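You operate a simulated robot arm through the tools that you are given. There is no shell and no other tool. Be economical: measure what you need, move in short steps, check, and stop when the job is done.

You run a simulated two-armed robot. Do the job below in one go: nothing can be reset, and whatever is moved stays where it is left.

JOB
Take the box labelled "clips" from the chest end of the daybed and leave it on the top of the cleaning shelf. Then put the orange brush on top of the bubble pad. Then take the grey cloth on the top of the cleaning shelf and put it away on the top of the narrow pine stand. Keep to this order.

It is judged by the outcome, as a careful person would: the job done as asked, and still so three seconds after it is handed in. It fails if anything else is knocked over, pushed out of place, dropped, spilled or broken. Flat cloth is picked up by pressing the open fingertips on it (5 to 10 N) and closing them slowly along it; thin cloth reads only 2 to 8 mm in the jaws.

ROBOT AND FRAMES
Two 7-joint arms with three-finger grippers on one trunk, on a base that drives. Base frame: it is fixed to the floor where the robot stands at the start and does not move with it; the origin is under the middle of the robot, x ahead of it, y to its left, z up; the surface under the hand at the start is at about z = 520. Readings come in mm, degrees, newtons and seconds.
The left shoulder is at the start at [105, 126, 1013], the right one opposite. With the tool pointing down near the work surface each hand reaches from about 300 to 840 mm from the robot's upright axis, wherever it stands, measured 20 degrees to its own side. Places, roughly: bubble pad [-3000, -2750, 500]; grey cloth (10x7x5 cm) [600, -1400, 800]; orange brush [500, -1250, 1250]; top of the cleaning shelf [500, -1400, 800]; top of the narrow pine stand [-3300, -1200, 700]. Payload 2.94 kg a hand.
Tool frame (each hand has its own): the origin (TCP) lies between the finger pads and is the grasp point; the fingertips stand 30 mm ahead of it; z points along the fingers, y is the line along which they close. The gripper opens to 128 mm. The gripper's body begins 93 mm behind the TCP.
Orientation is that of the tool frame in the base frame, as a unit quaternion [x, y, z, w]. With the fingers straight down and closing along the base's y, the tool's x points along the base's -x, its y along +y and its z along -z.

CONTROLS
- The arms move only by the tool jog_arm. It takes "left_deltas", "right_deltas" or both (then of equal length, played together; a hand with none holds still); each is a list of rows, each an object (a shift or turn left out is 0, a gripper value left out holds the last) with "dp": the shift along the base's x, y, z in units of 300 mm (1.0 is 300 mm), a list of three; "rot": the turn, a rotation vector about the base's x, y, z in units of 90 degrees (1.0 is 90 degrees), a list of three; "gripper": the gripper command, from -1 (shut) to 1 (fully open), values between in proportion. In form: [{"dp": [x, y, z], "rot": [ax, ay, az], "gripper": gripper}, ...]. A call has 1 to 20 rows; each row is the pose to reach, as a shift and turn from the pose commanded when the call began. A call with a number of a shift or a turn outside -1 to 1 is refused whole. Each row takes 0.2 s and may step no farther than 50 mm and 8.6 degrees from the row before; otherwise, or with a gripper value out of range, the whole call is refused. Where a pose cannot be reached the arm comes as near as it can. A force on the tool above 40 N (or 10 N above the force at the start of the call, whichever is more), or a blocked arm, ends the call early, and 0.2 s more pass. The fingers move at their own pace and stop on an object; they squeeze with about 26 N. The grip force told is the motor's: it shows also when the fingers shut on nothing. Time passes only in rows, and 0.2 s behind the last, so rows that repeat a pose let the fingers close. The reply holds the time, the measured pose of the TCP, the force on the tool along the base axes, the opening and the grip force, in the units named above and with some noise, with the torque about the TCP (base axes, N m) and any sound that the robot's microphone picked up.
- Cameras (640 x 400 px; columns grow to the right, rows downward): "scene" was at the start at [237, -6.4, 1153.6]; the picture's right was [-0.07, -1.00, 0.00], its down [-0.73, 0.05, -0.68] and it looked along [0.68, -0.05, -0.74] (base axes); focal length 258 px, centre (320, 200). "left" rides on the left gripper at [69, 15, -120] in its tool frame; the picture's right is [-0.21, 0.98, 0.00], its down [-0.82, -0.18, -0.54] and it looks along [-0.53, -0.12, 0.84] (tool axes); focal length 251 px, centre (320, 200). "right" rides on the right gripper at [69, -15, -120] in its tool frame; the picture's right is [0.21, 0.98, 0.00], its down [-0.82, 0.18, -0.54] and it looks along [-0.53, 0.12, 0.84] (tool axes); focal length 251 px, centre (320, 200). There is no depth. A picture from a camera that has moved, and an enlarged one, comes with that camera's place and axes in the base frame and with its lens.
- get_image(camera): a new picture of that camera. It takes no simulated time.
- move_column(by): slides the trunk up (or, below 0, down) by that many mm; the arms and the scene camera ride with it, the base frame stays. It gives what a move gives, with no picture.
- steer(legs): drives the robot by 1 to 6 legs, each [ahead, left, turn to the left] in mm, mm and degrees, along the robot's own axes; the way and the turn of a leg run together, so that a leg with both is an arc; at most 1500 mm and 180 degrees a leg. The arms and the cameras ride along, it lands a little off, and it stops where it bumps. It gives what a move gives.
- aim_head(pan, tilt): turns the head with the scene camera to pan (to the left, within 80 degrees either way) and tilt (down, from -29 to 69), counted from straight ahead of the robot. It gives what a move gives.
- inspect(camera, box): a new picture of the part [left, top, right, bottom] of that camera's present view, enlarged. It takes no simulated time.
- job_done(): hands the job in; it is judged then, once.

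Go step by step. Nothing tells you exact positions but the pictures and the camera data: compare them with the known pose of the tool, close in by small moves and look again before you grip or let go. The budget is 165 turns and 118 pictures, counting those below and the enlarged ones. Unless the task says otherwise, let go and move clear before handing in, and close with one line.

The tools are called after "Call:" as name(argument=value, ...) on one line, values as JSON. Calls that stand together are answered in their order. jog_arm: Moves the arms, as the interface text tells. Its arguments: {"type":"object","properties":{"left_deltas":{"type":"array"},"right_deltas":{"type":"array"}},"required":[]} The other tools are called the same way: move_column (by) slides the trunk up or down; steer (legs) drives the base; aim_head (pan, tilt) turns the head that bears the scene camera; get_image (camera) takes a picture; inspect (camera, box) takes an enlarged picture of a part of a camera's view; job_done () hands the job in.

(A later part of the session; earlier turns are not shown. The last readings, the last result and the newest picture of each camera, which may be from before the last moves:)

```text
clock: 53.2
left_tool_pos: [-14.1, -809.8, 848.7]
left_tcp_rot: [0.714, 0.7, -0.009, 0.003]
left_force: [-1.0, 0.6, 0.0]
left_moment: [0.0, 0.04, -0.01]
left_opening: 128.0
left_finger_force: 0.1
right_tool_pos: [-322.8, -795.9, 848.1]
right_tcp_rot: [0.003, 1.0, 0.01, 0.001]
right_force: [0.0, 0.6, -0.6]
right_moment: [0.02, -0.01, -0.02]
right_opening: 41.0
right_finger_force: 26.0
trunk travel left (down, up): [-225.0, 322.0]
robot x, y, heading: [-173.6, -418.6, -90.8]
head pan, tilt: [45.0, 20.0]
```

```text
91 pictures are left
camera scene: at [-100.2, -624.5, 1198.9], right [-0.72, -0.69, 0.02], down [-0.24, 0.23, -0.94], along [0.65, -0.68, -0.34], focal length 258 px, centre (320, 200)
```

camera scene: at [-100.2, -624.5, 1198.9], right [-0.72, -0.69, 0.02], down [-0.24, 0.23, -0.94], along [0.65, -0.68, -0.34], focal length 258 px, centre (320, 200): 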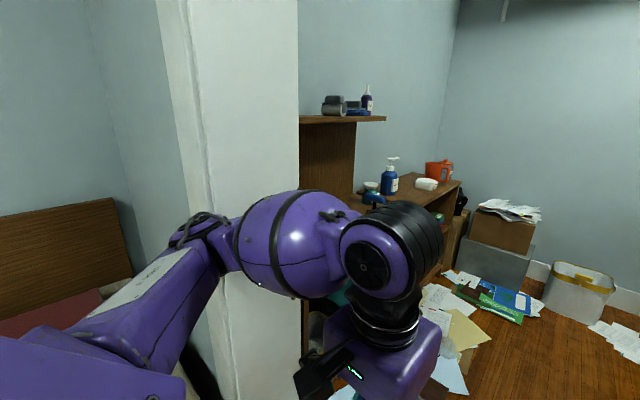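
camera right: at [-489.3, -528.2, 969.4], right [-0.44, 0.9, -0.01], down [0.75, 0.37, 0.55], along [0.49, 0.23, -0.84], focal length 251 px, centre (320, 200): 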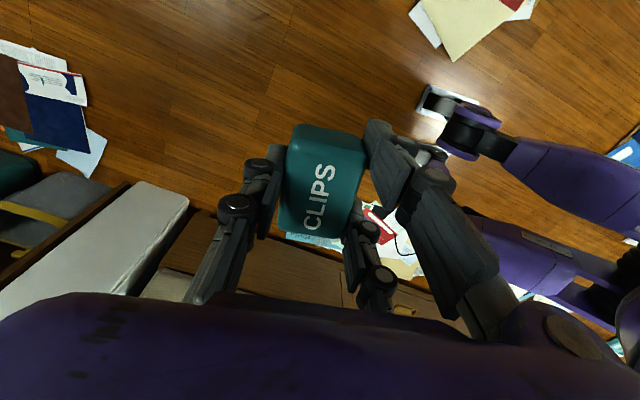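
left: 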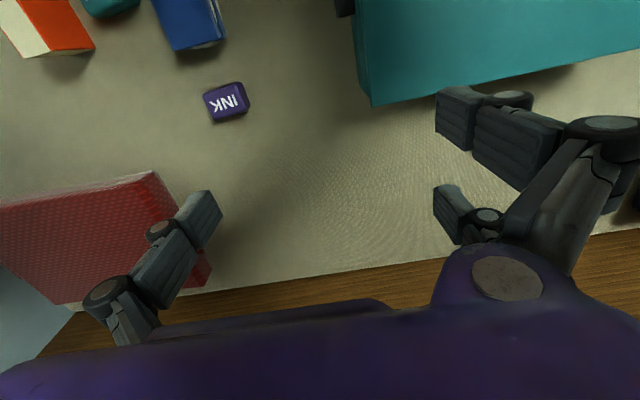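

The left elbow, pushed outwards by tucking, touched the left wall post. I'll back off and stretch both hands forward instead, which narrows the elbows.

Call:
steer(legs=[[-200, 0, 0]])

Call:
jog_arm(left_deltas=[{"dp": [-0.04, -0.12, 0]}, {"dp": [-0.08, -0.25, 0]}, {"dp": [-0.12, -0.4, 0]}, {"dp": [-0.16, -0.55, 0]}, {"dp": [-0.2, -0.7, 0]}, {"dp": [-0.24, -0.85, 0]}, {"dp": [-0.26, -0.95, 0]}, {"dp": [-0.26, -1.0, 0]}], right_deltas=[{"dp": [0.04, -0.1, 0]}, {"dp": [0.08, -0.2, 0]}, {"dp": [0.12, -0.3, 0]}, {"dp": [0.16, -0.42, 0]}, {"dp": [0.19, -0.54, 0]}, {"dp": [0.19, -0.66, 0]}, {"dp": [0.19, -0.78, 0]}, {"dp": [0.19, -0.8, 0]}])

Call:
aim_head(pan=40, tilt=40)

Call:
get_image(camera="scene")

```text
clock: 54.8
left_tool_pos: [-15.2, -625.5, 842.2]
left_tcp_rot: [0.714, 0.7, -0.002, 0.0]
left_force: [1.1, 0.4, 0.7]
left_moment: [-0.02, 0.02, 0.02]
left_opening: 127.9
left_finger_force: 0.0
right_tool_pos: [-324.4, -610.6, 841.6]
right_tcp_rot: [0.002, 1.0, 0.017, 0.005]
right_force: [1.2, 0.1, -1.4]
right_moment: [-0.01, 0.03, 0.0]
right_opening: 40.9
right_finger_force: 26.2
trunk travel left (down, up): [-225.0, 322.0]
robot x, y, heading: [-165.3, -222.7, -91.0]
head pan, tilt: [45.0, 20.0]
```

```text
clock: 56.6
left_tool_pos: [-93.0, -924.8, 842.2]
left_tcp_rot: [0.714, 0.7, -0.001, -0.001]
left_force: [-0.1, 0.4, -0.8]
left_moment: [0.03, 0.0, 0.0]
left_opening: 128.1
left_finger_force: 0.1
right_tool_pos: [-267.9, -852.3, 841.0]
right_tcp_rot: [0.002, 1.0, 0.018, 0.005]
right_force: [0.3, 0.1, -1.3]
right_moment: [0.01, 0.0, -0.01]
right_opening: 41.1
right_finger_force: 26.0
trunk travel left (down, up): [-225.0, 322.0]
robot x, y, heading: [-169.4, -219.1, -91.1]
head pan, tilt: [45.0, 20.0]
```

```text
clock: 57.5
left_tool_pos: [-91.8, -925.3, 842.7]
left_tcp_rot: [0.714, 0.7, -0.001, -0.001]
left_force: [0.9, 0.4, -0.4]
left_moment: [-0.01, -0.01, 0.05]
left_opening: 128.1
left_finger_force: 0.1
right_tool_pos: [-267.8, -851.4, 840.9]
right_tcp_rot: [0.001, 1.0, 0.019, 0.005]
right_force: [0.3, -0.5, -1.3]
right_moment: [-0.04, 0.0, -0.02]
right_opening: 41.3
right_finger_force: 26.0
trunk travel left (down, up): [-225.0, 322.0]
robot x, y, heading: [-166.9, -221.2, -91.0]
head pan, tilt: [40.0, 40.0]
```

```text
90 pictures are left
camera scene: at [-116.4, -445.1, 1164.3], right [-0.78, -0.63, 0.0], down [-0.4, 0.5, -0.77], along [0.48, -0.6, -0.64], focal length 258 px, centre (320, 200)
```

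scene: 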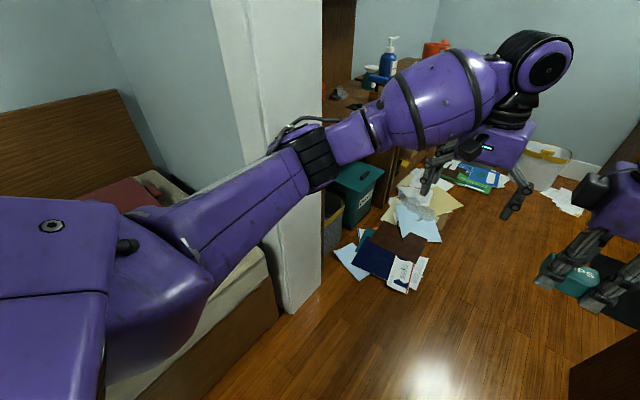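

The elbow is now about 240 mm out, with ample room. Driving through.

Call:
steer(legs=[[650, 0, 0]])

Call:
get_image(camera="scene")

Call:
aim_head(pan=60, tilt=20)

Call:
get_image(camera="scene")

```text
clock: 61.1
left_tool_pos: [-105.9, -1575.4, 843.2]
left_tcp_rot: [0.715, 0.699, -0.001, 0.0]
left_force: [0.2, -0.4, -0.1]
left_moment: [-0.01, -0.01, 0.01]
left_opening: 127.9
left_finger_force: 0.0
right_tool_pos: [-281.3, -1502.0, 840.0]
right_tcp_rot: [0.003, 1.0, 0.018, 0.006]
right_force: [-0.5, 0.6, -0.6]
right_moment: [0.03, -0.04, -0.01]
right_opening: 41.2
right_finger_force: 25.9
trunk travel left (down, up): [-225.0, 322.0]
robot x, y, heading: [-181.4, -870.5, -90.8]
head pan, tilt: [40.0, 40.0]
```

```text
89 pictures are left
camera scene: at [-128.8, -1095.8, 1164.1], right [-0.78, -0.63, 0.0], down [-0.4, 0.5, -0.77], along [0.48, -0.6, -0.64], focal length 258 px, centre (320, 200)
```

scene: 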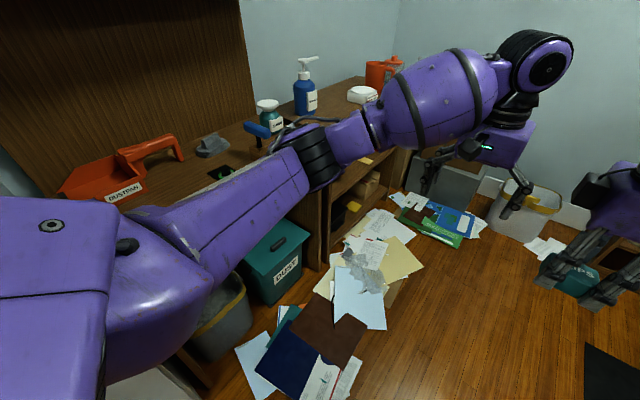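

```text
clock: 61.9
left_tool_pos: [-105.0, -1577.8, 842.9]
left_tcp_rot: [0.716, 0.699, 0.0, 0.0]
left_force: [-0.3, 0.4, 1.0]
left_moment: [0.0, 0.03, 0.0]
left_opening: 127.8
left_finger_force: 0.1
right_tool_pos: [-281.4, -1501.7, 839.5]
right_tcp_rot: [0.004, 1.0, 0.018, 0.005]
right_force: [-0.4, 0.7, -0.2]
right_moment: [0.01, -0.01, 0.0]
right_opening: 41.2
right_finger_force: 26.0
trunk travel left (down, up): [-225.0, 322.0]
robot x, y, heading: [-180.8, -872.2, -91.0]
head pan, tilt: [60.0, 20.0]
```

```text
88 pictures are left
camera scene: at [-102.4, -1077.5, 1195.5], right [-0.52, -0.86, 0.0], down [-0.29, 0.18, -0.94], along [0.8, -0.49, -0.34], focal length 258 px, centre (320, 200)
```

scene: 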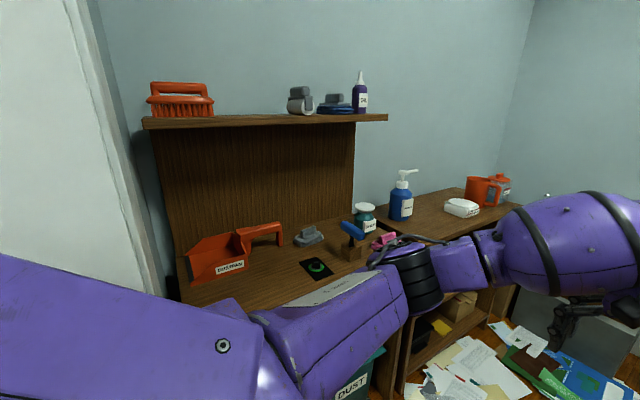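

The lower surface holds the dustpan, grey cloth and pad; the orange brush is on the upper board at left. I'll raise the trunk, draw the hands in moderately and then drive to face the shelf.

Call:
move_column(by=200)

Call:
jog_arm(left_deltas=[{"dp": [0.0, 0.12, 0]}, {"dp": [0.0, 0.25, 0]}, {"dp": [0, 0.38, 0]}, {"dp": [0, 0.5, 0]}, {"dp": [0, 0.6, 0]}], right_deltas=[{"dp": [0, 0.08, 0]}, {"dp": [0, 0.16, 0]}, {"dp": [0, 0.24, 0]}, {"dp": [0, 0.32, 0]}, {"dp": [0, 0.36, 0]}])

Call:
steer(legs=[[330, -100, 0]])

Call:
get_image(camera="scene")

```text
clock: 64.1
left_tool_pos: [-105.5, -1576.5, 1041.5]
left_tcp_rot: [0.715, 0.699, 0.0, -0.001]
left_force: [0.0, 0.0, -0.5]
left_moment: [0.01, 0.03, 0.01]
left_opening: 127.8
left_finger_force: 0.0
right_tool_pos: [-281.5, -1501.1, 1040.6]
right_tcp_rot: [0.003, 1.0, 0.018, 0.006]
right_force: [-0.2, 0.5, -0.5]
right_moment: [0.01, 0.0, 0.02]
right_opening: 41.1
right_finger_force: 26.0
trunk travel left (down, up): [-425.0, 122.0]
robot x, y, heading: [-177.4, -873.9, -91.0]
head pan, tilt: [60.0, 20.0]
```

```text
clock: 65.3
left_tool_pos: [-107.1, -1395.1, 1043.9]
left_tcp_rot: [0.715, 0.699, -0.002, 0.001]
left_force: [0.5, -1.1, 0.1]
left_moment: [0.0, -0.02, -0.02]
left_opening: 127.8
left_finger_force: 0.1
right_tool_pos: [-281.9, -1393.2, 1040.0]
right_tcp_rot: [0.003, 1.0, 0.018, 0.005]
right_force: [0.2, -0.2, -0.6]
right_moment: [-0.02, 0.0, 0.0]
right_opening: 41.3
right_finger_force: 26.1
trunk travel left (down, up): [-425.0, 122.0]
robot x, y, heading: [-179.8, -871.9, -90.9]
head pan, tilt: [60.0, 20.0]
```

```text
clock: 67.5
left_tool_pos: [-209.9, -1724.5, 1042.7]
left_tcp_rot: [0.715, 0.699, -0.001, 0.0]
left_force: [-0.5, 0.7, 0.5]
left_moment: [0.07, -0.01, -0.02]
left_opening: 127.8
left_finger_force: 0.1
right_tool_pos: [-385.0, -1723.9, 1039.1]
right_tcp_rot: [0.003, 1.0, 0.018, 0.005]
right_force: [0.3, 0.1, -0.1]
right_moment: [-0.01, 0.02, -0.01]
right_opening: 41.4
right_finger_force: 26.4
trunk travel left (down, up): [-425.0, 122.0]
robot x, y, heading: [-281.5, -1200.0, -91.1]
head pan, tilt: [60.0, 20.0]
```

```text
87 pictures are left
camera scene: at [-205.3, -1351.4, 1399.3], right [-0.52, -0.86, 0.0], down [-0.29, 0.18, -0.94], along [0.81, -0.48, -0.34], focal length 258 px, centre (320, 200)
```

scene: 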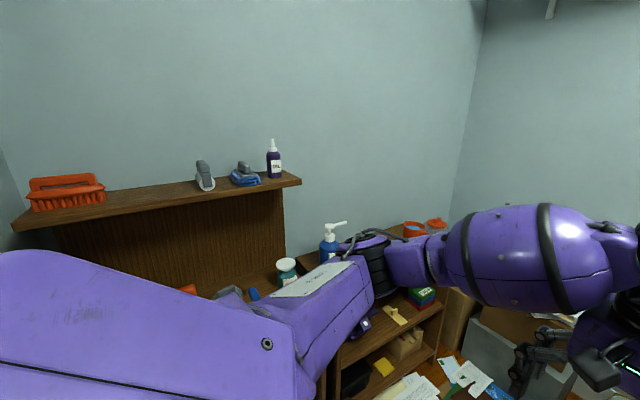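

The brush is near [585, -1137, 1215]. Now I'll turn to face the shelf.

Call:
steer(legs=[[0, 0, 91]])

Call:
aim_head(pan=-10, tilt=35)

Call:
get_image(camera="scene")

```text
clock: 71.8
left_tool_pos: [241.2, -1116.2, 1042.6]
left_tcp_rot: [0.002, 1.0, -0.001, 0.0]
left_force: [1.0, 0.3, 0.7]
left_moment: [-0.02, 0.0, -0.02]
left_opening: 128.0
left_finger_force: 0.0
right_tool_pos: [242.0, -1291.2, 1041.3]
right_tcp_rot: [0.712, -0.702, -0.017, 0.01]
right_force: [-0.7, 0.1, -0.5]
right_moment: [0.06, 0.01, 0.0]
right_opening: 41.2
right_finger_force: 26.3
trunk travel left (down, up): [-425.0, 122.0]
robot x, y, heading: [-282.2, -1201.0, 0.1]
head pan, tilt: [60.0, 20.0]
```

```text
clock: 73.2
left_tool_pos: [240.2, -1116.1, 1042.3]
left_tcp_rot: [0.002, 1.0, -0.001, 0.001]
left_force: [-1.4, -0.4, -0.5]
left_moment: [0.01, 0.01, 0.01]
left_opening: 127.9
left_finger_force: 0.0
right_tool_pos: [241.1, -1291.6, 1040.2]
right_tcp_rot: [0.711, -0.702, -0.016, 0.01]
right_force: [-0.4, -0.5, -1.2]
right_moment: [0.01, 0.02, 0.0]
right_opening: 41.3
right_finger_force: 25.6
trunk travel left (down, up): [-425.0, 122.0]
robot x, y, heading: [-281.6, -1202.9, 0.2]
head pan, tilt: [-10.0, 35.0]
```

```text
86 pictures are left
camera scene: at [-94.3, -1216.3, 1375.4], right [-0.17, -0.99, 0.0], down [-0.56, 0.1, -0.82], along [0.81, -0.14, -0.57], focal length 258 px, centre (320, 200)
```

scene: 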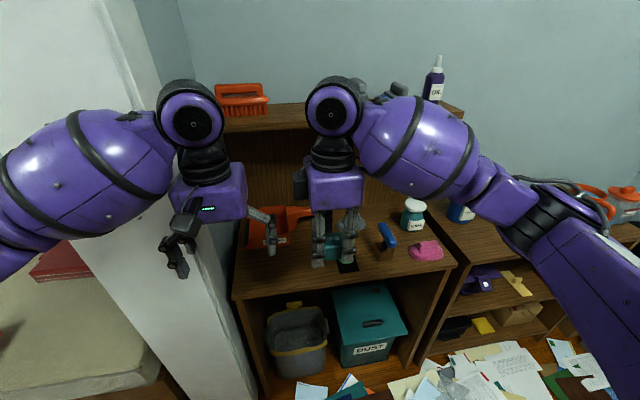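

I have a clear view: the shelf front is at x ≈ 342, and the area around [420, -1265] is free, with the dustpan behind it and the black pad to the right. I'll carry the box over it, levelling the hand.

Call:
jog_arm(right_deltas=[{"dp": [0.1, 0.01, 0], "rot": [-0.001, -0.004, -0.002]}, {"dp": [0.2, 0.03, -0.02], "rot": [-0.002, -0.008, -0.003]}, {"dp": [0.3, 0.05, -0.06], "rot": [-0.003, -0.012, -0.004]}, {"dp": [0.4, 0.07, -0.12], "rot": [-0.004, -0.016, -0.006]}, {"dp": [0.5, 0.08, -0.2], "rot": [-0.005, -0.02, -0.007]}, {"dp": [0.59, 0.08, -0.3], "rot": [-0.0055, -0.0233, -0.008]}, {"dp": [0.59, 0.08, -0.4], "rot": [-0.0055, -0.0233, -0.008]}, {"dp": [0.59, 0.08, -0.5], "rot": [-0.0055, -0.0233, -0.008]}, {"dp": [0.59, 0.08, -0.5], "rot": [-0.0055, -0.0233, -0.008]}])

Call:
get_image(camera="right")

Call:
get_image(camera="scene")

```text
clock: 75.2
left_tool_pos: [239.6, -1115.8, 1043.1]
left_tcp_rot: [0.001, 1.0, 0.0, 0.0]
left_force: [0.2, -0.1, 0.2]
left_moment: [0.01, -0.03, -0.01]
left_opening: 127.8
left_finger_force: 0.1
right_tool_pos: [417.0, -1268.0, 889.8]
right_tcp_rot: [0.707, -0.707, 0.0, -0.001]
right_force: [-0.4, -0.3, -0.4]
right_moment: [0.0, 0.01, 0.03]
right_opening: 41.0
right_finger_force: 26.3
trunk travel left (down, up): [-425.0, 122.0]
robot x, y, heading: [-282.8, -1197.4, 0.1]
head pan, tilt: [-10.0, 35.0]
```

```text
85 pictures are left
camera right: at [433.4, -1338.0, 1010.1], right [-0.98, -0.22, 0.0], down [-0.18, 0.82, 0.54], along [-0.12, 0.53, -0.84], focal length 251 px, centre (320, 200)
```

right: 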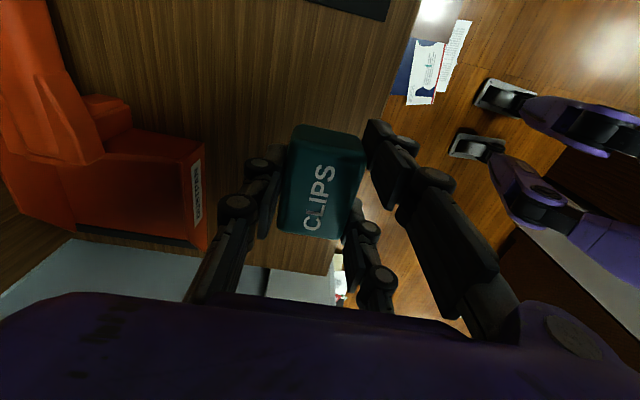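

```text
84 pictures are left
camera scene: at [-94.6, -1216.4, 1375.5], right [-0.17, -0.98, 0.0], down [-0.56, 0.1, -0.82], along [0.81, -0.14, -0.57], focal length 258 px, centre (320, 200)
```

scene: 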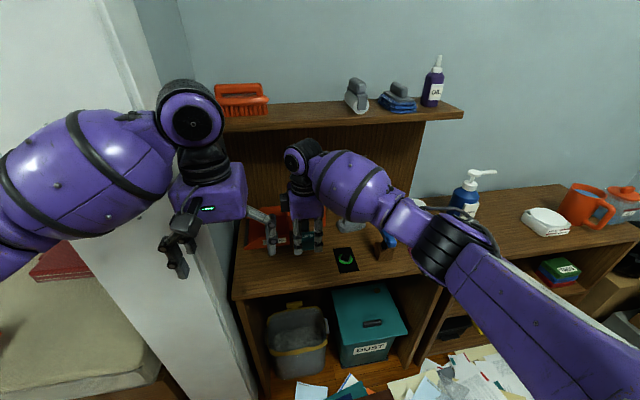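

The spot is free on all sides. I'll lower gently to contact.

Call:
jog_arm(right_deltas=[{"dp": [0, 0, -0.05]}, {"dp": [0, 0, -0.1]}, {"dp": [0, 0, -0.13]}, {"dp": [0, 0, -0.145]}, {"dp": [0, 0, -0.16]}])

Call:
jog_arm(right_deltas=[{"dp": [0, 0, -0.01]}, {"dp": [0, 0, -0.02]}])

```text
clock: 76.4
left_tool_pos: [239.3, -1116.6, 1042.6]
left_tcp_rot: [0.002, 1.0, -0.001, 0.0]
left_force: [-0.6, -0.7, 0.2]
left_moment: [-0.02, -0.03, 0.02]
left_opening: 127.8
left_finger_force: 0.2
right_tool_pos: [417.7, -1268.3, 842.7]
right_tcp_rot: [0.708, -0.706, -0.001, -0.001]
right_force: [-0.2, 0.2, -1.3]
right_moment: [0.02, 0.0, -0.02]
right_opening: 41.3
right_finger_force: 25.4
trunk travel left (down, up): [-425.0, 122.0]
robot x, y, heading: [-284.1, -1202.8, 0.5]
head pan, tilt: [-10.0, 35.0]
```

```text
clock: 77.0
left_tool_pos: [241.8, -1116.7, 1042.2]
left_tcp_rot: [0.001, 1.0, 0.0, -0.001]
left_force: [-0.2, -0.5, 0.5]
left_moment: [0.0, -0.02, -0.01]
left_opening: 128.0
left_finger_force: 0.1
right_tool_pos: [419.5, -1268.2, 837.1]
right_tcp_rot: [0.708, -0.706, 0.0, -0.001]
right_force: [0.6, 0.7, -0.6]
right_moment: [0.03, -0.02, -0.01]
right_opening: 41.3
right_finger_force: 26.0
trunk travel left (down, up): [-425.0, 122.0]
robot x, y, heading: [-284.3, -1203.5, 0.1]
head pan, tilt: [-10.0, 35.0]
```

Still no contact; I'll continue in small steps.

Call:
jog_arm(right_deltas=[{"dp": [0, 0, -0.01]}, {"dp": [0, 0, -0.017]}])

Call:
jog_arm(right_deltas=[{"dp": [0, 0, -0.01]}, {"dp": [0, 0, -0.017]}])

```text
clock: 77.6
left_tool_pos: [239.1, -1116.5, 1043.2]
left_tcp_rot: [0.002, 1.0, 0.0, 0.0]
left_force: [-0.2, 0.7, -0.3]
left_moment: [0.03, -0.03, -0.01]
left_opening: 127.8
left_finger_force: 0.0
right_tool_pos: [418.5, -1267.4, 831.6]
right_tcp_rot: [0.707, -0.707, 0.0, -0.002]
right_force: [-0.1, -1.0, -1.6]
right_moment: [-0.01, 0.02, -0.02]
right_opening: 41.2
right_finger_force: 25.9
trunk travel left (down, up): [-425.0, 122.0]
robot x, y, heading: [-287.0, -1201.6, 0.3]
head pan, tilt: [-10.0, 35.0]
```

```text
clock: 78.2
left_tool_pos: [240.5, -1116.9, 1041.6]
left_tcp_rot: [0.002, 1.0, -0.001, -0.001]
left_force: [-0.2, 0.7, -0.8]
left_moment: [0.01, 0.0, -0.02]
left_opening: 127.8
left_finger_force: 0.1
right_tool_pos: [418.0, -1266.9, 827.7]
right_tcp_rot: [0.708, -0.706, -0.002, -0.002]
right_force: [0.1, -0.7, -0.6]
right_moment: [-0.01, 0.02, 0.0]
right_opening: 41.1
right_finger_force: 25.9
trunk travel left (down, up): [-425.0, 122.0]
robot x, y, heading: [-285.5, -1199.4, -0.1]
head pan, tilt: [-10.0, 35.0]
```

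Call:
jog_arm(right_deltas=[{"dp": [0, 0, -0.01]}, {"dp": [0, 0, -0.017]}])

Call:
inspect(camera="scene", box=[240, 190, 380, 290])

```text
clock: 78.8
left_tool_pos: [239.9, -1115.6, 1042.0]
left_tcp_rot: [0.002, 1.0, -0.001, 0.0]
left_force: [-0.5, 0.2, 0.0]
left_moment: [0.0, 0.03, -0.01]
left_opening: 128.0
left_finger_force: 0.1
right_tool_pos: [417.9, -1268.0, 821.4]
right_tcp_rot: [0.708, -0.707, -0.001, 0.0]
right_force: [1.0, 0.6, -1.0]
right_moment: [0.02, -0.02, -0.02]
right_opening: 41.1
right_finger_force: 26.1
trunk travel left (down, up): [-425.0, 122.0]
robot x, y, heading: [-285.7, -1198.5, 0.1]
head pan, tilt: [-10.0, 35.0]
```

```text
4.00 times, centred on (310, 240) of scene
camera zoom: at [-94.3, -1216.4, 1375.4], right [-0.17, -0.98, 0.0], down [-0.56, 0.1, -0.82], along [0.81, -0.14, -0.57], focal length 1030 px, centre (360, 40)
```

zoom: 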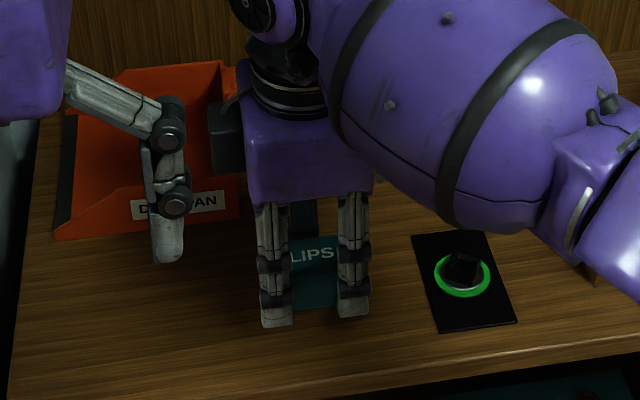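

Still a bit above the surface. Continuing down.

Call:
jog_arm(right_deltas=[{"dp": [0, 0, -0.012]}, {"dp": [0, 0, -0.024]}])

Call:
jog_arm(right_deltas=[{"dp": [0, 0, -0.012]}, {"dp": [0, 0, -0.024]}])

```text
clock: 79.4
left_tool_pos: [240.8, -1116.0, 1042.3]
left_tcp_rot: [0.002, 1.0, -0.001, 0.0]
left_force: [0.4, -0.8, -0.3]
left_moment: [-0.02, 0.04, -0.03]
left_opening: 128.0
left_finger_force: 0.1
right_tool_pos: [418.5, -1267.6, 813.9]
right_tcp_rot: [0.708, -0.706, -0.001, -0.001]
right_force: [-0.1, 0.0, -0.4]
right_moment: [0.0, -0.02, -0.02]
right_opening: 41.1
right_finger_force: 25.7
trunk travel left (down, up): [-425.0, 122.0]
robot x, y, heading: [-282.3, -1200.2, 0.2]
head pan, tilt: [-10.0, 35.0]
```

```text
clock: 80.0
left_tool_pos: [239.0, -1116.7, 1042.1]
left_tcp_rot: [0.002, 1.0, -0.001, 0.0]
left_force: [-0.3, -0.1, 0.0]
left_moment: [0.0, 0.02, 0.01]
left_opening: 128.0
left_finger_force: 0.0
right_tool_pos: [418.7, -1267.2, 805.9]
right_tcp_rot: [0.708, -0.707, -0.001, -0.002]
right_force: [-0.3, -0.4, -1.0]
right_moment: [0.0, 0.03, 0.02]
right_opening: 41.4
right_finger_force: 26.0
trunk travel left (down, up): [-425.0, 122.0]
robot x, y, heading: [-285.7, -1200.8, -0.1]
head pan, tilt: [-10.0, 35.0]
```

Call:
jog_arm(right_deltas=[{"dp": [0, 0, -0.01]}, {"dp": [0, 0, -0.02]}])

Call:
inspect(camera="scene", box=[260, 210, 380, 290])

```text
clock: 80.6
left_tool_pos: [240.2, -1115.8, 1043.3]
left_tcp_rot: [0.001, 1.0, -0.001, 0.0]
left_force: [-0.8, 0.6, 0.6]
left_moment: [0.0, -0.01, -0.01]
left_opening: 127.8
left_finger_force: 0.1
right_tool_pos: [418.5, -1267.9, 800.1]
right_tcp_rot: [0.708, -0.706, -0.001, -0.001]
right_force: [-0.3, -0.5, -1.7]
right_moment: [-0.01, 0.0, 0.01]
right_opening: 41.1
right_finger_force: 25.8
trunk travel left (down, up): [-425.0, 122.0]
robot x, y, heading: [-286.2, -1200.2, -0.3]
head pan, tilt: [-10.0, 35.0]
```

```text
5.00 times, centred on (320, 250) of scene
camera zoom: at [-94.3, -1216.4, 1375.4], right [-0.17, -0.98, 0.0], down [-0.56, 0.1, -0.82], along [0.81, -0.14, -0.57], focal length 1288 px, centre (320, -50)
```

zoom: 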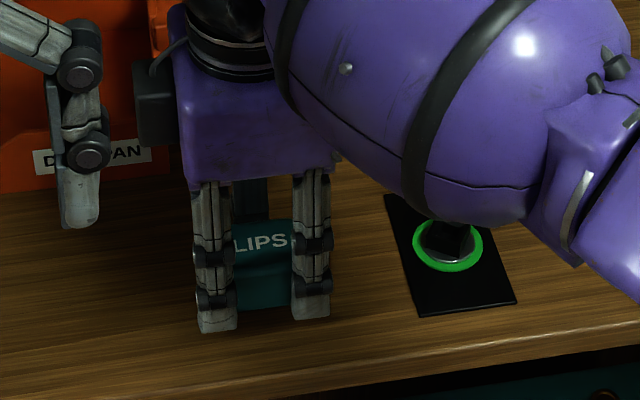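

Call:
jog_arm(right_deltas=[{"dp": [0, 0, -0.01]}, {"dp": [0, 0, -0.02]}, {"dp": [0, 0, -0.03]}])

Call:
jog_arm(right_deltas=[{"dp": [0, 0, -0.01]}, {"dp": [0, 0, -0.02]}, {"dp": [0, 0, -0.03]}])

Call:
inspect(camera="scene", box=[260, 210, 380, 290])

```text
clock: 81.4
left_tool_pos: [240.5, -1116.3, 1044.2]
left_tcp_rot: [0.002, 1.0, -0.001, -0.001]
left_force: [0.0, 0.7, -0.2]
left_moment: [-0.01, -0.01, -0.05]
left_opening: 127.7
left_finger_force: 0.2
right_tool_pos: [418.8, -1267.2, 792.3]
right_tcp_rot: [0.708, -0.706, -0.001, -0.002]
right_force: [-0.1, 0.1, -0.8]
right_moment: [-0.03, 0.03, 0.02]
right_opening: 41.1
right_finger_force: 25.9
trunk travel left (down, up): [-425.0, 122.0]
robot x, y, heading: [-285.3, -1198.8, 0.3]
head pan, tilt: [-10.0, 35.0]
```

```text
clock: 82.4
left_tool_pos: [237.8, -1117.4, 1042.8]
left_tcp_rot: [0.003, 1.0, 0.0, 0.0]
left_force: [0.2, -0.8, -0.8]
left_moment: [0.02, 0.03, 0.02]
left_opening: 127.8
left_finger_force: 0.1
right_tool_pos: [419.4, -1266.8, 789.7]
right_tcp_rot: [0.708, -0.706, 0.001, -0.006]
right_force: [-11.3, -1.5, 22.0]
right_moment: [-0.82, 0.83, -0.34]
right_opening: 41.4
right_finger_force: 26.4
trunk travel left (down, up): [-425.0, 122.0]
robot x, y, heading: [-284.3, -1201.9, 0.1]
head pan, tilt: [-10.0, 35.0]
stopped in row 3 (right hand): the force on the tool passed its limit at 42 N (the readings are from after the stop); the commanded pose is now the measured one
```

```text
5.00 times, centred on (320, 250) of scene
camera zoom: at [-97.1, -1216.6, 1375.7], right [-0.17, -0.98, 0.0], down [-0.56, 0.1, -0.82], along [0.81, -0.14, -0.57], focal length 1288 px, centre (320, -50)
```

zoom: 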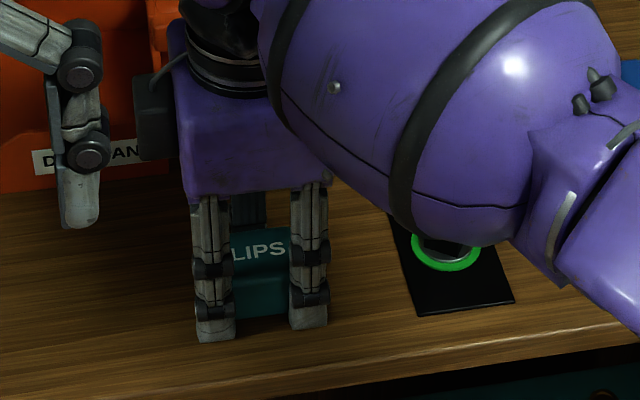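

Contact at TCP z ≈ 790 (shelf top ≈ 757). I'll relieve the pressure and open just enough to release, then rise.

Call:
jog_arm(right_deltas=[{"dp": [0, 0, 0.006]}, {"dp": [0, 0, 0.006]}, {"dp": [0, 0, 0.006], "gripper": -0.3}, {"dp": [0, 0, 0.006], "gripper": -0.15}, {"dp": [0, 0, 0.006], "gripper": 0.1}, {"dp": [0, 0, 0.006], "gripper": 0.1}, {"dp": [0, 0, 0.05], "gripper": 0.1}, {"dp": [0, 0, 0.12], "gripper": 0.1}, {"dp": [0, 0, 0.22], "gripper": 0.1}, {"dp": [0, 0, 0.35], "gripper": 0.1}, {"dp": [0, 0, 0.48], "gripper": 0.1}])

Call:
get_image(camera="right")

Call:
get_image(camera="scene")

```text
clock: 84.8
left_tool_pos: [240.2, -1116.4, 1043.0]
left_tcp_rot: [0.002, 1.0, -0.001, 0.0]
left_force: [1.1, 0.4, -0.1]
left_moment: [-0.01, -0.04, -0.02]
left_opening: 127.9
left_finger_force: 0.1
right_tool_pos: [419.3, -1267.4, 931.0]
right_tcp_rot: [0.708, -0.707, 0.001, -0.004]
right_force: [0.1, 1.4, -0.4]
right_moment: [-0.01, -0.02, 0.02]
right_opening: 70.3
right_finger_force: 0.0
trunk travel left (down, up): [-425.0, 122.0]
robot x, y, heading: [-284.2, -1199.0, 0.2]
head pan, tilt: [-10.0, 35.0]
```

```text
80 pictures are left
camera right: at [434.5, -1337.5, 1051.4], right [-0.98, -0.22, -0.01], down [-0.19, 0.82, 0.54], along [-0.11, 0.53, -0.84], focal length 251 px, centre (320, 200)
```

right: 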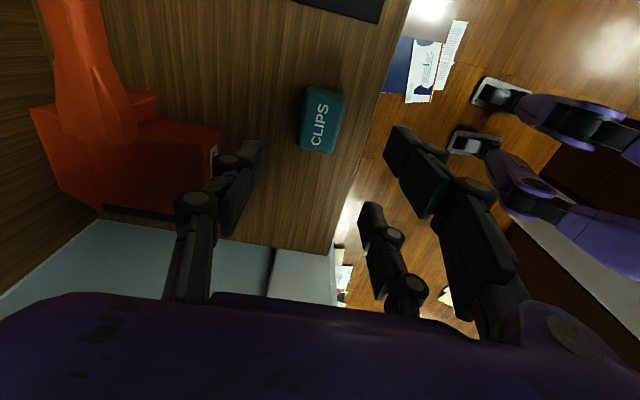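

```text
79 pictures are left
camera scene: at [-95.0, -1216.3, 1375.5], right [-0.17, -0.98, 0.0], down [-0.56, 0.1, -0.82], along [0.81, -0.14, -0.57], focal length 258 px, centre (320, 200)
```

scene: 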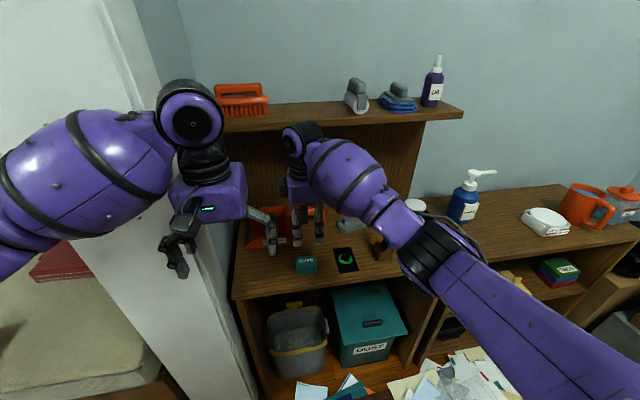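

The clips box stands on the shelf top. Next is the brush: I'll raise the trunk fully, draw the right hand back a bit and look at the brush from above.

Call:
move_column(by=120)

Call:
aim_head(pan=3, tilt=25)

Call:
inspect(camera="scene", box=[200, 120, 400, 245])

Call:
get_image(camera="scene")

```text
clock: 86.3
left_tool_pos: [239.7, -1115.4, 1159.7]
left_tcp_rot: [0.001, 1.0, -0.001, -0.001]
left_force: [0.5, -0.3, 0.0]
left_moment: [-0.01, 0.05, 0.03]
left_opening: 128.0
left_finger_force: 0.0
right_tool_pos: [419.7, -1268.1, 1046.9]
right_tcp_rot: [0.708, -0.706, -0.001, -0.002]
right_force: [0.2, 0.3, -0.1]
right_moment: [-0.01, 0.02, -0.01]
right_opening: 70.3
right_finger_force: 0.0
trunk travel left (down, up): [-545.0, 2.0]
robot x, y, heading: [-284.2, -1200.2, 0.0]
head pan, tilt: [-10.0, 35.0]
```

```text
clock: 87.0
left_tool_pos: [239.1, -1116.7, 1163.2]
left_tcp_rot: [0.002, 1.0, -0.002, 0.0]
left_force: [0.9, 0.0, 0.0]
left_moment: [-0.04, 0.02, -0.02]
left_opening: 128.3
left_finger_force: 0.1
right_tool_pos: [421.4, -1268.6, 1050.9]
right_tcp_rot: [0.708, -0.707, 0.002, -0.004]
right_force: [-0.7, -0.3, 0.0]
right_moment: [-0.02, 0.01, 0.02]
right_opening: 70.2
right_finger_force: 0.1
trunk travel left (down, up): [-545.0, 2.0]
robot x, y, heading: [-286.8, -1199.2, 0.1]
head pan, tilt: [3.0, 25.0]
```

```text
3.20 times, centred on (300, 182) of scene
camera zoom: at [-187.2, -1196.6, 1526.6], right [0.05, -1.0, 0.0], down [-0.42, -0.02, -0.91], along [0.9, 0.05, -0.42], focal length 824 px, centre (384, 256)
```

zoom: 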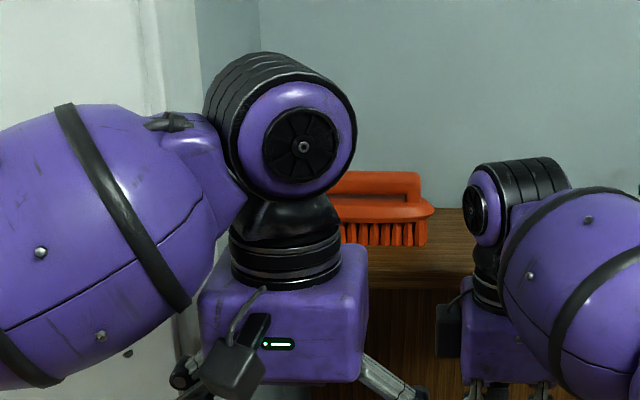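

```text
77 pictures are left
camera scene: at [-187.2, -1196.6, 1526.6], right [0.05, -1.0, 0.0], down [-0.42, -0.02, -0.91], along [0.9, 0.05, -0.42], focal length 258 px, centre (320, 200)
```

scene: 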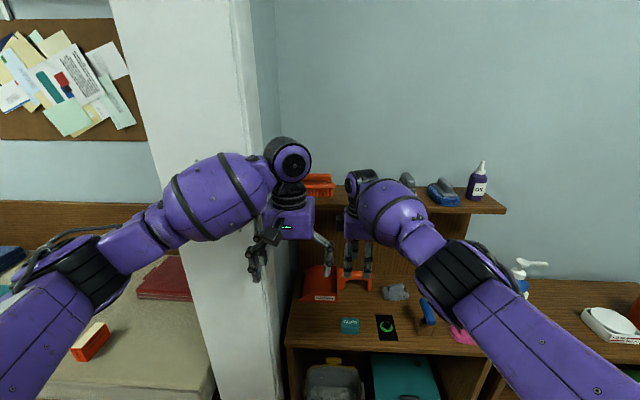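

The brush: plate about y -1085 to -1202, handle top z ≈ 1262, board ≈ 1200, x ≈ 558. I'll grip it from above with the right hand across x; first lift the right hand above the board level and tuck the left one.

Call:
jog_arm(right_deltas=[{"dp": [-0.03, 0, 0.12]}, {"dp": [-0.06, 0, 0.25]}, {"dp": [-0.09, 0, 0.38]}, {"dp": [-0.1, 0, 0.5]}, {"dp": [-0.1, 0, 0.62]}, {"dp": [-0.1, 0, 0.74]}, {"dp": [-0.1, 0, 0.86]}, {"dp": [-0.1, 0, 0.97]}, {"dp": [-0.1, 0, 0.97]}], left_deltas=[{"dp": [-0.06, 0.02, -0.05]}, {"dp": [-0.12, 0.04, -0.1]}, {"dp": [-0.18, 0.06, -0.15]}, {"dp": [-0.24, 0.08, -0.2]}, {"dp": [-0.3, 0.1, -0.25]}, {"dp": [-0.36, 0.12, -0.3]}, {"dp": [-0.4, 0.14, -0.35]}, {"dp": [-0.4, 0.16, -0.35]}, {"dp": [-0.4, 0.16, -0.35]}])

Call:
get_image(camera="scene")

Call:
get_image(camera="right")

```text
clock: 89.0
left_tool_pos: [121.2, -1066.6, 1056.8]
left_tcp_rot: [0.001, 1.0, 0.0, 0.0]
left_force: [0.3, 0.1, -0.4]
left_moment: [0.01, 0.02, 0.03]
left_opening: 128.1
left_finger_force: 0.1
right_tool_pos: [392.4, -1268.9, 1341.0]
right_tcp_rot: [0.708, -0.706, 0.001, -0.002]
right_force: [0.1, 0.0, 0.2]
right_moment: [-0.02, 0.01, -0.01]
right_opening: 70.4
right_finger_force: 0.0
trunk travel left (down, up): [-545.0, 2.0]
robot x, y, heading: [-282.8, -1197.2, 0.3]
head pan, tilt: [3.0, 25.0]
```

```text
76 pictures are left
camera scene: at [-186.6, -1197.0, 1526.5], right [0.05, -1.0, 0.0], down [-0.42, -0.02, -0.91], along [0.9, 0.05, -0.42], focal length 258 px, centre (320, 200)
```

scene: 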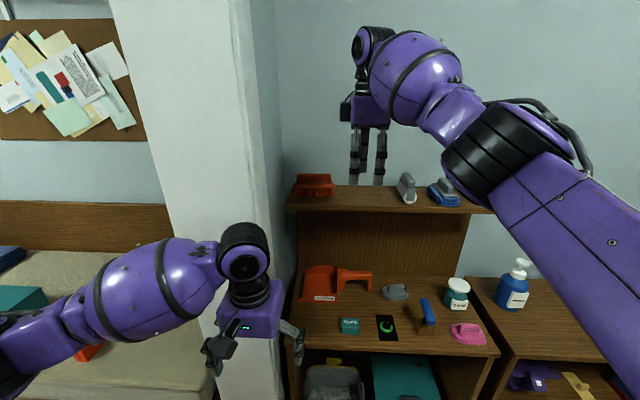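

```text
75 pictures are left
camera right: at [406.6, -1338.1, 1461.7], right [-0.98, -0.22, -0.01], down [-0.18, 0.82, 0.54], along [-0.11, 0.53, -0.84], focal length 251 px, centre (320, 200)
```

right: 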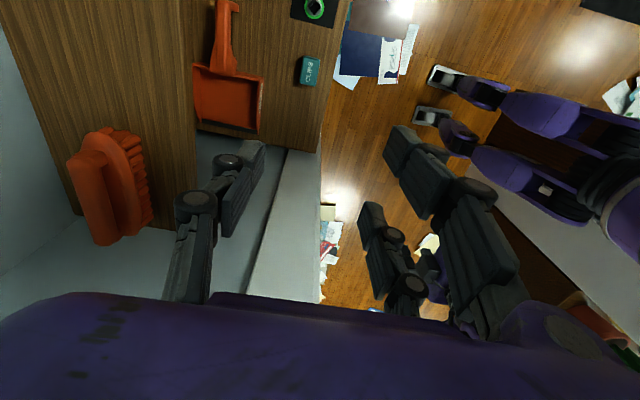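

Good reach. Now I'll drive 150 mm forward and bring the right hand over towards the brush.

Call:
steer(legs=[[140, 0, 0]])

Call:
jog_arm(right_deltas=[{"dp": [0.01, 0.1, 0.02], "gripper": 1}, {"dp": [0.02, 0.2, 0.04]}, {"dp": [0.03, 0.3, 0.04]}, {"dp": [0.03, 0.35, 0.04]}, {"dp": [0.03, 0.35, 0.04]}])

Call:
get_image(camera="right")

Call:
get_image(camera="scene")

```text
clock: 90.4
left_tool_pos: [257.9, -1067.6, 1058.5]
left_tcp_rot: [0.001, 1.0, 0.0, 0.002]
left_force: [-0.1, -0.6, -0.4]
left_moment: [-0.03, -0.01, 0.04]
left_opening: 127.8
left_finger_force: 0.1
right_tool_pos: [529.1, -1266.2, 1343.6]
right_tcp_rot: [0.708, -0.706, 0.002, -0.005]
right_force: [-0.3, -0.1, 1.8]
right_moment: [0.0, 0.01, 0.01]
right_opening: 70.3
right_finger_force: 0.0
trunk travel left (down, up): [-545.0, 2.0]
robot x, y, heading: [-144.7, -1198.4, 0.1]
head pan, tilt: [3.0, 25.0]
```

```text
clock: 91.6
left_tool_pos: [258.0, -1066.9, 1056.8]
left_tcp_rot: [0.002, 1.0, 0.001, -0.001]
left_force: [0.0, 0.5, -0.3]
left_moment: [0.03, -0.02, 0.01]
left_opening: 127.9
left_finger_force: 0.1
right_tool_pos: [514.2, -1175.5, 1353.0]
right_tcp_rot: [0.708, -0.706, 0.001, -0.004]
right_force: [-0.4, -0.6, 0.7]
right_moment: [-0.01, -0.01, 0.02]
right_opening: 128.2
right_finger_force: 0.0
right hand out of reach, approached as far as the arm can: row 2, 3, 4, 5
trunk travel left (down, up): [-545.0, 2.0]
robot x, y, heading: [-145.0, -1198.2, 0.3]
head pan, tilt: [3.0, 25.0]
```

```text
74 pictures are left
camera right: at [530.2, -1245.0, 1473.4], right [-0.98, -0.22, -0.01], down [-0.19, 0.82, 0.54], along [-0.11, 0.53, -0.84], focal length 251 px, centre (320, 200)
```

right: 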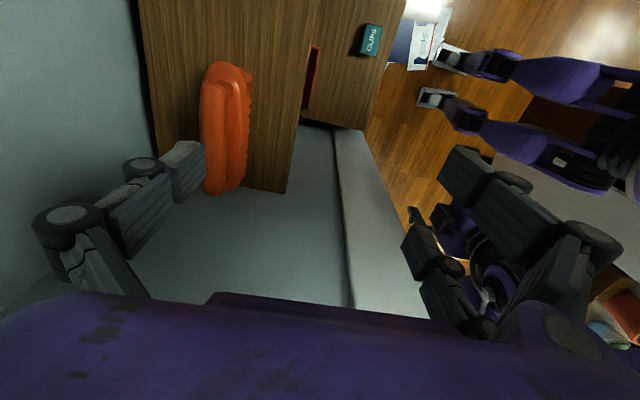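

```text
73 pictures are left
camera scene: at [-48.1, -1197.0, 1526.7], right [0.05, -1.0, 0.0], down [-0.42, -0.02, -0.91], along [0.9, 0.05, -0.42], focal length 258 px, centre (320, 200)
```

scene: 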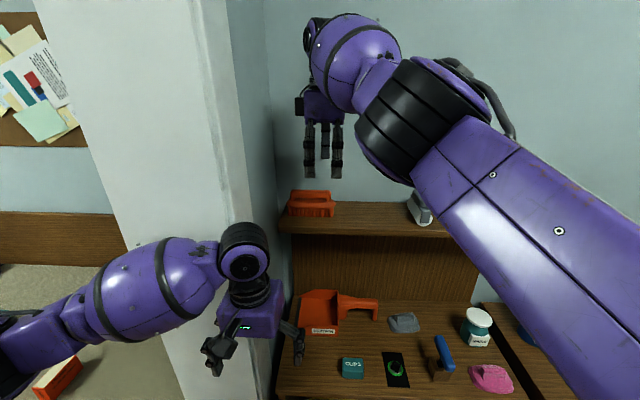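

At this height the arm is at its reach limit; the brush is near x = 600, y = -1153, top z ≈ 1250. I'll move the left hand away from the post, then drive 80 mm closer.

Call:
jog_arm(left_deltas=[{"dp": [-0.06, -0.08, 0]}, {"dp": [-0.12, -0.16, 0]}, {"dp": [-0.18, -0.24, 0]}, {"dp": [-0.2, -0.3, 0]}, {"dp": [-0.2, -0.3, 0]}])

Call:
steer(legs=[[85, 0, 0]])

Call:
get_image(camera="right")

Call:
get_image(camera="scene")

```text
clock: 92.8
left_tool_pos: [198.0, -1156.4, 1058.3]
left_tcp_rot: [0.001, 1.0, -0.001, 0.001]
left_force: [0.7, 0.5, -0.1]
left_moment: [0.0, 0.0, -0.01]
left_opening: 128.2
left_finger_force: 0.0
right_tool_pos: [514.5, -1173.0, 1353.4]
right_tcp_rot: [0.708, -0.707, 0.002, -0.003]
right_force: [-0.1, -0.4, 0.7]
right_moment: [-0.01, -0.03, -0.02]
right_opening: 128.1
right_finger_force: 0.1
trunk travel left (down, up): [-545.0, 2.0]
robot x, y, heading: [-143.3, -1203.0, 0.0]
head pan, tilt: [3.0, 25.0]
```

```text
clock: 93.8
left_tool_pos: [282.4, -1156.6, 1057.8]
left_tcp_rot: [0.002, 1.0, -0.001, 0.003]
left_force: [-0.4, 0.1, -0.1]
left_moment: [0.0, -0.03, 0.02]
left_opening: 128.0
left_finger_force: 0.0
right_tool_pos: [597.2, -1175.2, 1354.2]
right_tcp_rot: [0.708, -0.706, 0.002, -0.004]
right_force: [-0.6, -0.9, 0.2]
right_moment: [0.01, -0.03, 0.0]
right_opening: 128.1
right_finger_force: 0.1
trunk travel left (down, up): [-545.0, 2.0]
robot x, y, heading: [-57.3, -1199.2, 0.1]
head pan, tilt: [3.0, 25.0]
```

```text
72 pictures are left
camera right: at [611.4, -1244.4, 1475.4], right [-0.98, -0.22, -0.01], down [-0.19, 0.82, 0.54], along [-0.11, 0.53, -0.84], focal length 251 px, centre (320, 200)
```

right: 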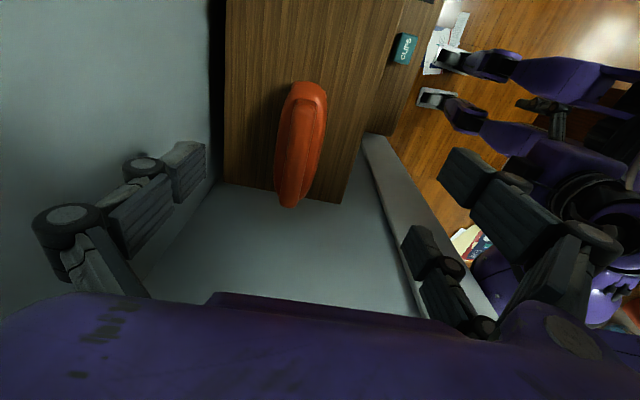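

```text
71 pictures are left
camera scene: at [33.0, -1195.9, 1527.0], right [0.05, -1.0, 0.0], down [-0.42, -0.02, -0.91], along [0.91, 0.05, -0.42], focal length 258 px, centre (320, 200)
```

scene: 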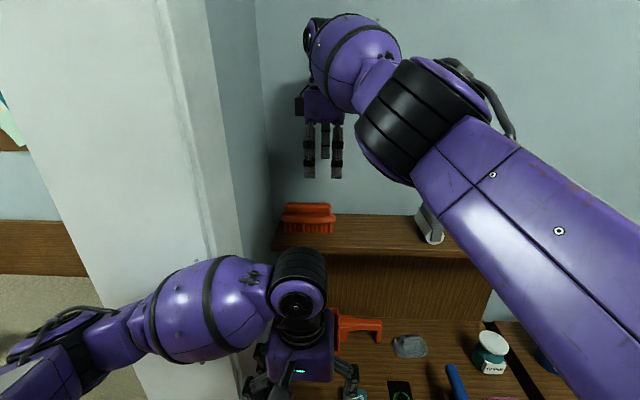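

The brush handle is centred at about [611, -1156]. I'll narrow the jaws to 90 mm (wall is near x = 716), align and descend partway.

Call:
jog_arm(right_deltas=[{"dp": [0.0, 0.0, -0.05], "gripper": 0.4}, {"dp": [0.02, 0.03, -0.1]}, {"dp": [0.04, 0.06, -0.15]}, {"dp": [0.04, 0.06, -0.2]}, {"dp": [0.04, 0.06, -0.2]}])

Call:
get_image(camera="right")

```text
clock: 95.0
left_tool_pos: [281.9, -1157.5, 1057.8]
left_tcp_rot: [0.001, 1.0, 0.0, 0.003]
left_force: [-0.4, 0.5, 0.8]
left_moment: [0.04, -0.04, 0.02]
left_opening: 127.7
left_finger_force: 0.0
right_tool_pos: [609.3, -1155.9, 1295.4]
right_tcp_rot: [0.708, -0.706, 0.003, -0.006]
right_force: [-0.7, 0.9, 0.1]
right_moment: [0.03, -0.01, -0.04]
right_opening: 89.7
right_finger_force: 0.1
right hand out of reach, approached as far as the arm can: row 3
trunk travel left (down, up): [-545.0, 2.0]
robot x, y, heading: [-57.1, -1198.9, 0.1]
head pan, tilt: [3.0, 25.0]
```

```text
70 pictures are left
camera right: at [623.5, -1225.6, 1415.4], right [-0.98, -0.22, -0.01], down [-0.19, 0.82, 0.54], along [-0.11, 0.53, -0.84], focal length 251 px, centre (320, 200)
```

right: 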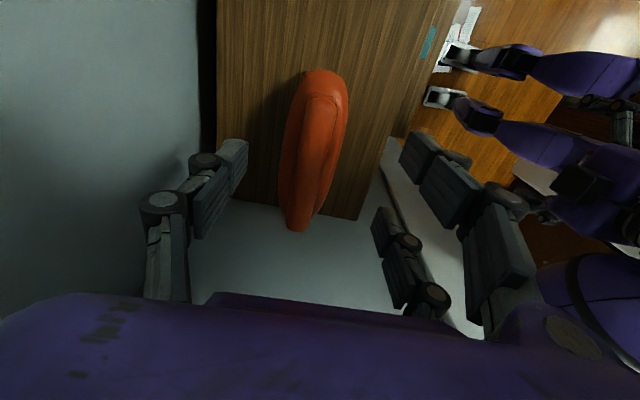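

Aligned. Descending to TCP z ≈ 1241 and closing.

Call:
jog_arm(right_deltas=[{"dp": [0.005, 0.005, -0.06]}, {"dp": [0.01, 0.01, -0.11]}, {"dp": [0.01, 0.01, -0.15]}, {"dp": [0.01, 0.01, -0.18]}, {"dp": [0.01, 0.01, -0.18]}])

Call:
get_image(camera="right")

Call:
inspect(camera="scene", box=[250, 120, 400, 250])

```text
clock: 96.2
left_tool_pos: [280.4, -1156.4, 1058.3]
left_tcp_rot: [0.0, 1.0, -0.001, 0.002]
left_force: [0.4, -0.2, 1.2]
left_moment: [0.0, 0.03, 0.05]
left_opening: 128.0
left_finger_force: 0.0
right_tool_pos: [617.3, -1152.1, 1241.3]
right_tcp_rot: [0.708, -0.706, 0.001, -0.004]
right_force: [-0.4, -0.1, -0.3]
right_moment: [-0.01, 0.0, -0.01]
right_opening: 89.7
right_finger_force: 0.1
right hand out of reach, approached as far as the arm can: row 3, 4, 5
trunk travel left (down, up): [-545.0, 2.0]
robot x, y, heading: [-55.3, -1199.8, -0.2]
head pan, tilt: [3.0, 25.0]
```

```text
69 pictures are left
camera right: at [631.6, -1221.3, 1362.1], right [-0.98, -0.22, -0.01], down [-0.19, 0.82, 0.54], along [-0.11, 0.53, -0.84], focal length 251 px, centre (320, 200)
```

right: 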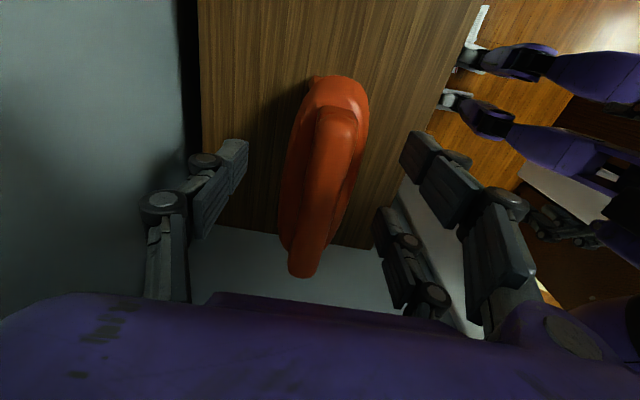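

```text
3.08 times, centred on (325, 185) of scene
camera zoom: at [33.0, -1195.9, 1527.0], right [0.05, -1.0, 0.0], down [-0.42, -0.02, -0.91], along [0.91, 0.05, -0.42], focal length 792 px, centre (305, 246)
```

zoom: 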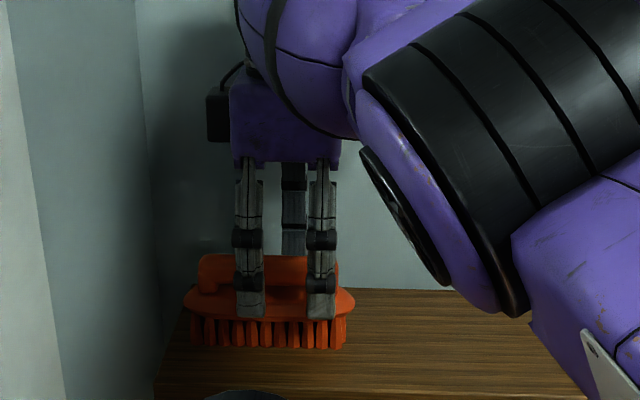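

Well centred; I'll go 8 mm lower and close gently.

Call:
jog_arm(right_deltas=[{"dp": [0, 0, -0.015]}, {"dp": [0, 0, -0.027]}, {"dp": [0, 0, -0.027], "gripper": 0.1}, {"dp": [0, 0, -0.027], "gripper": -0.2}, {"dp": [0, 0, -0.027], "gripper": -1}, {"dp": [0, 0, -0.027], "gripper": -1}, {"dp": [0, 0, -0.027], "gripper": -1}, {"dp": [0, 0, -0.027], "gripper": -1}])

Call:
get_image(camera="right")

Call:
inspect(camera="scene", box=[250, 120, 400, 250])

```text
clock: 98.0
left_tool_pos: [281.7, -1156.9, 1058.2]
left_tcp_rot: [0.002, 1.0, -0.001, 0.003]
left_force: [-1.1, 0.0, 0.6]
left_moment: [0.0, 0.01, 0.02]
left_opening: 127.8
left_finger_force: 0.2
right_tool_pos: [617.9, -1152.9, 1234.5]
right_tcp_rot: [0.708, -0.706, 0.001, -0.004]
right_force: [0.6, 0.0, 0.4]
right_moment: [0.1, 0.0, -0.04]
right_opening: 45.5
right_finger_force: 25.7
trunk travel left (down, up): [-545.0, 2.0]
robot x, y, heading: [-59.7, -1196.2, 0.2]
head pan, tilt: [3.0, 25.0]
```

```text
67 pictures are left
camera right: at [632.7, -1220.9, 1354.6], right [-0.98, -0.22, -0.01], down [-0.19, 0.82, 0.54], along [-0.11, 0.53, -0.84], focal length 251 px, centre (320, 200)
```

right: 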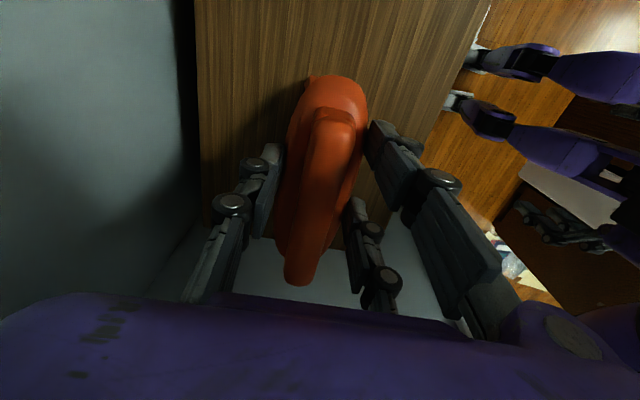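

```text
3.08 times, centred on (325, 185) of scene
camera zoom: at [33.0, -1195.9, 1526.9], right [0.05, -1.0, 0.0], down [-0.42, -0.02, -0.91], along [0.91, 0.05, -0.42], focal length 792 px, centre (305, 246)
```

zoom: 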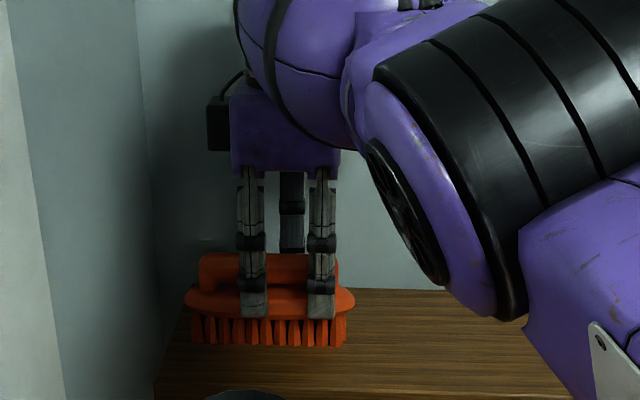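

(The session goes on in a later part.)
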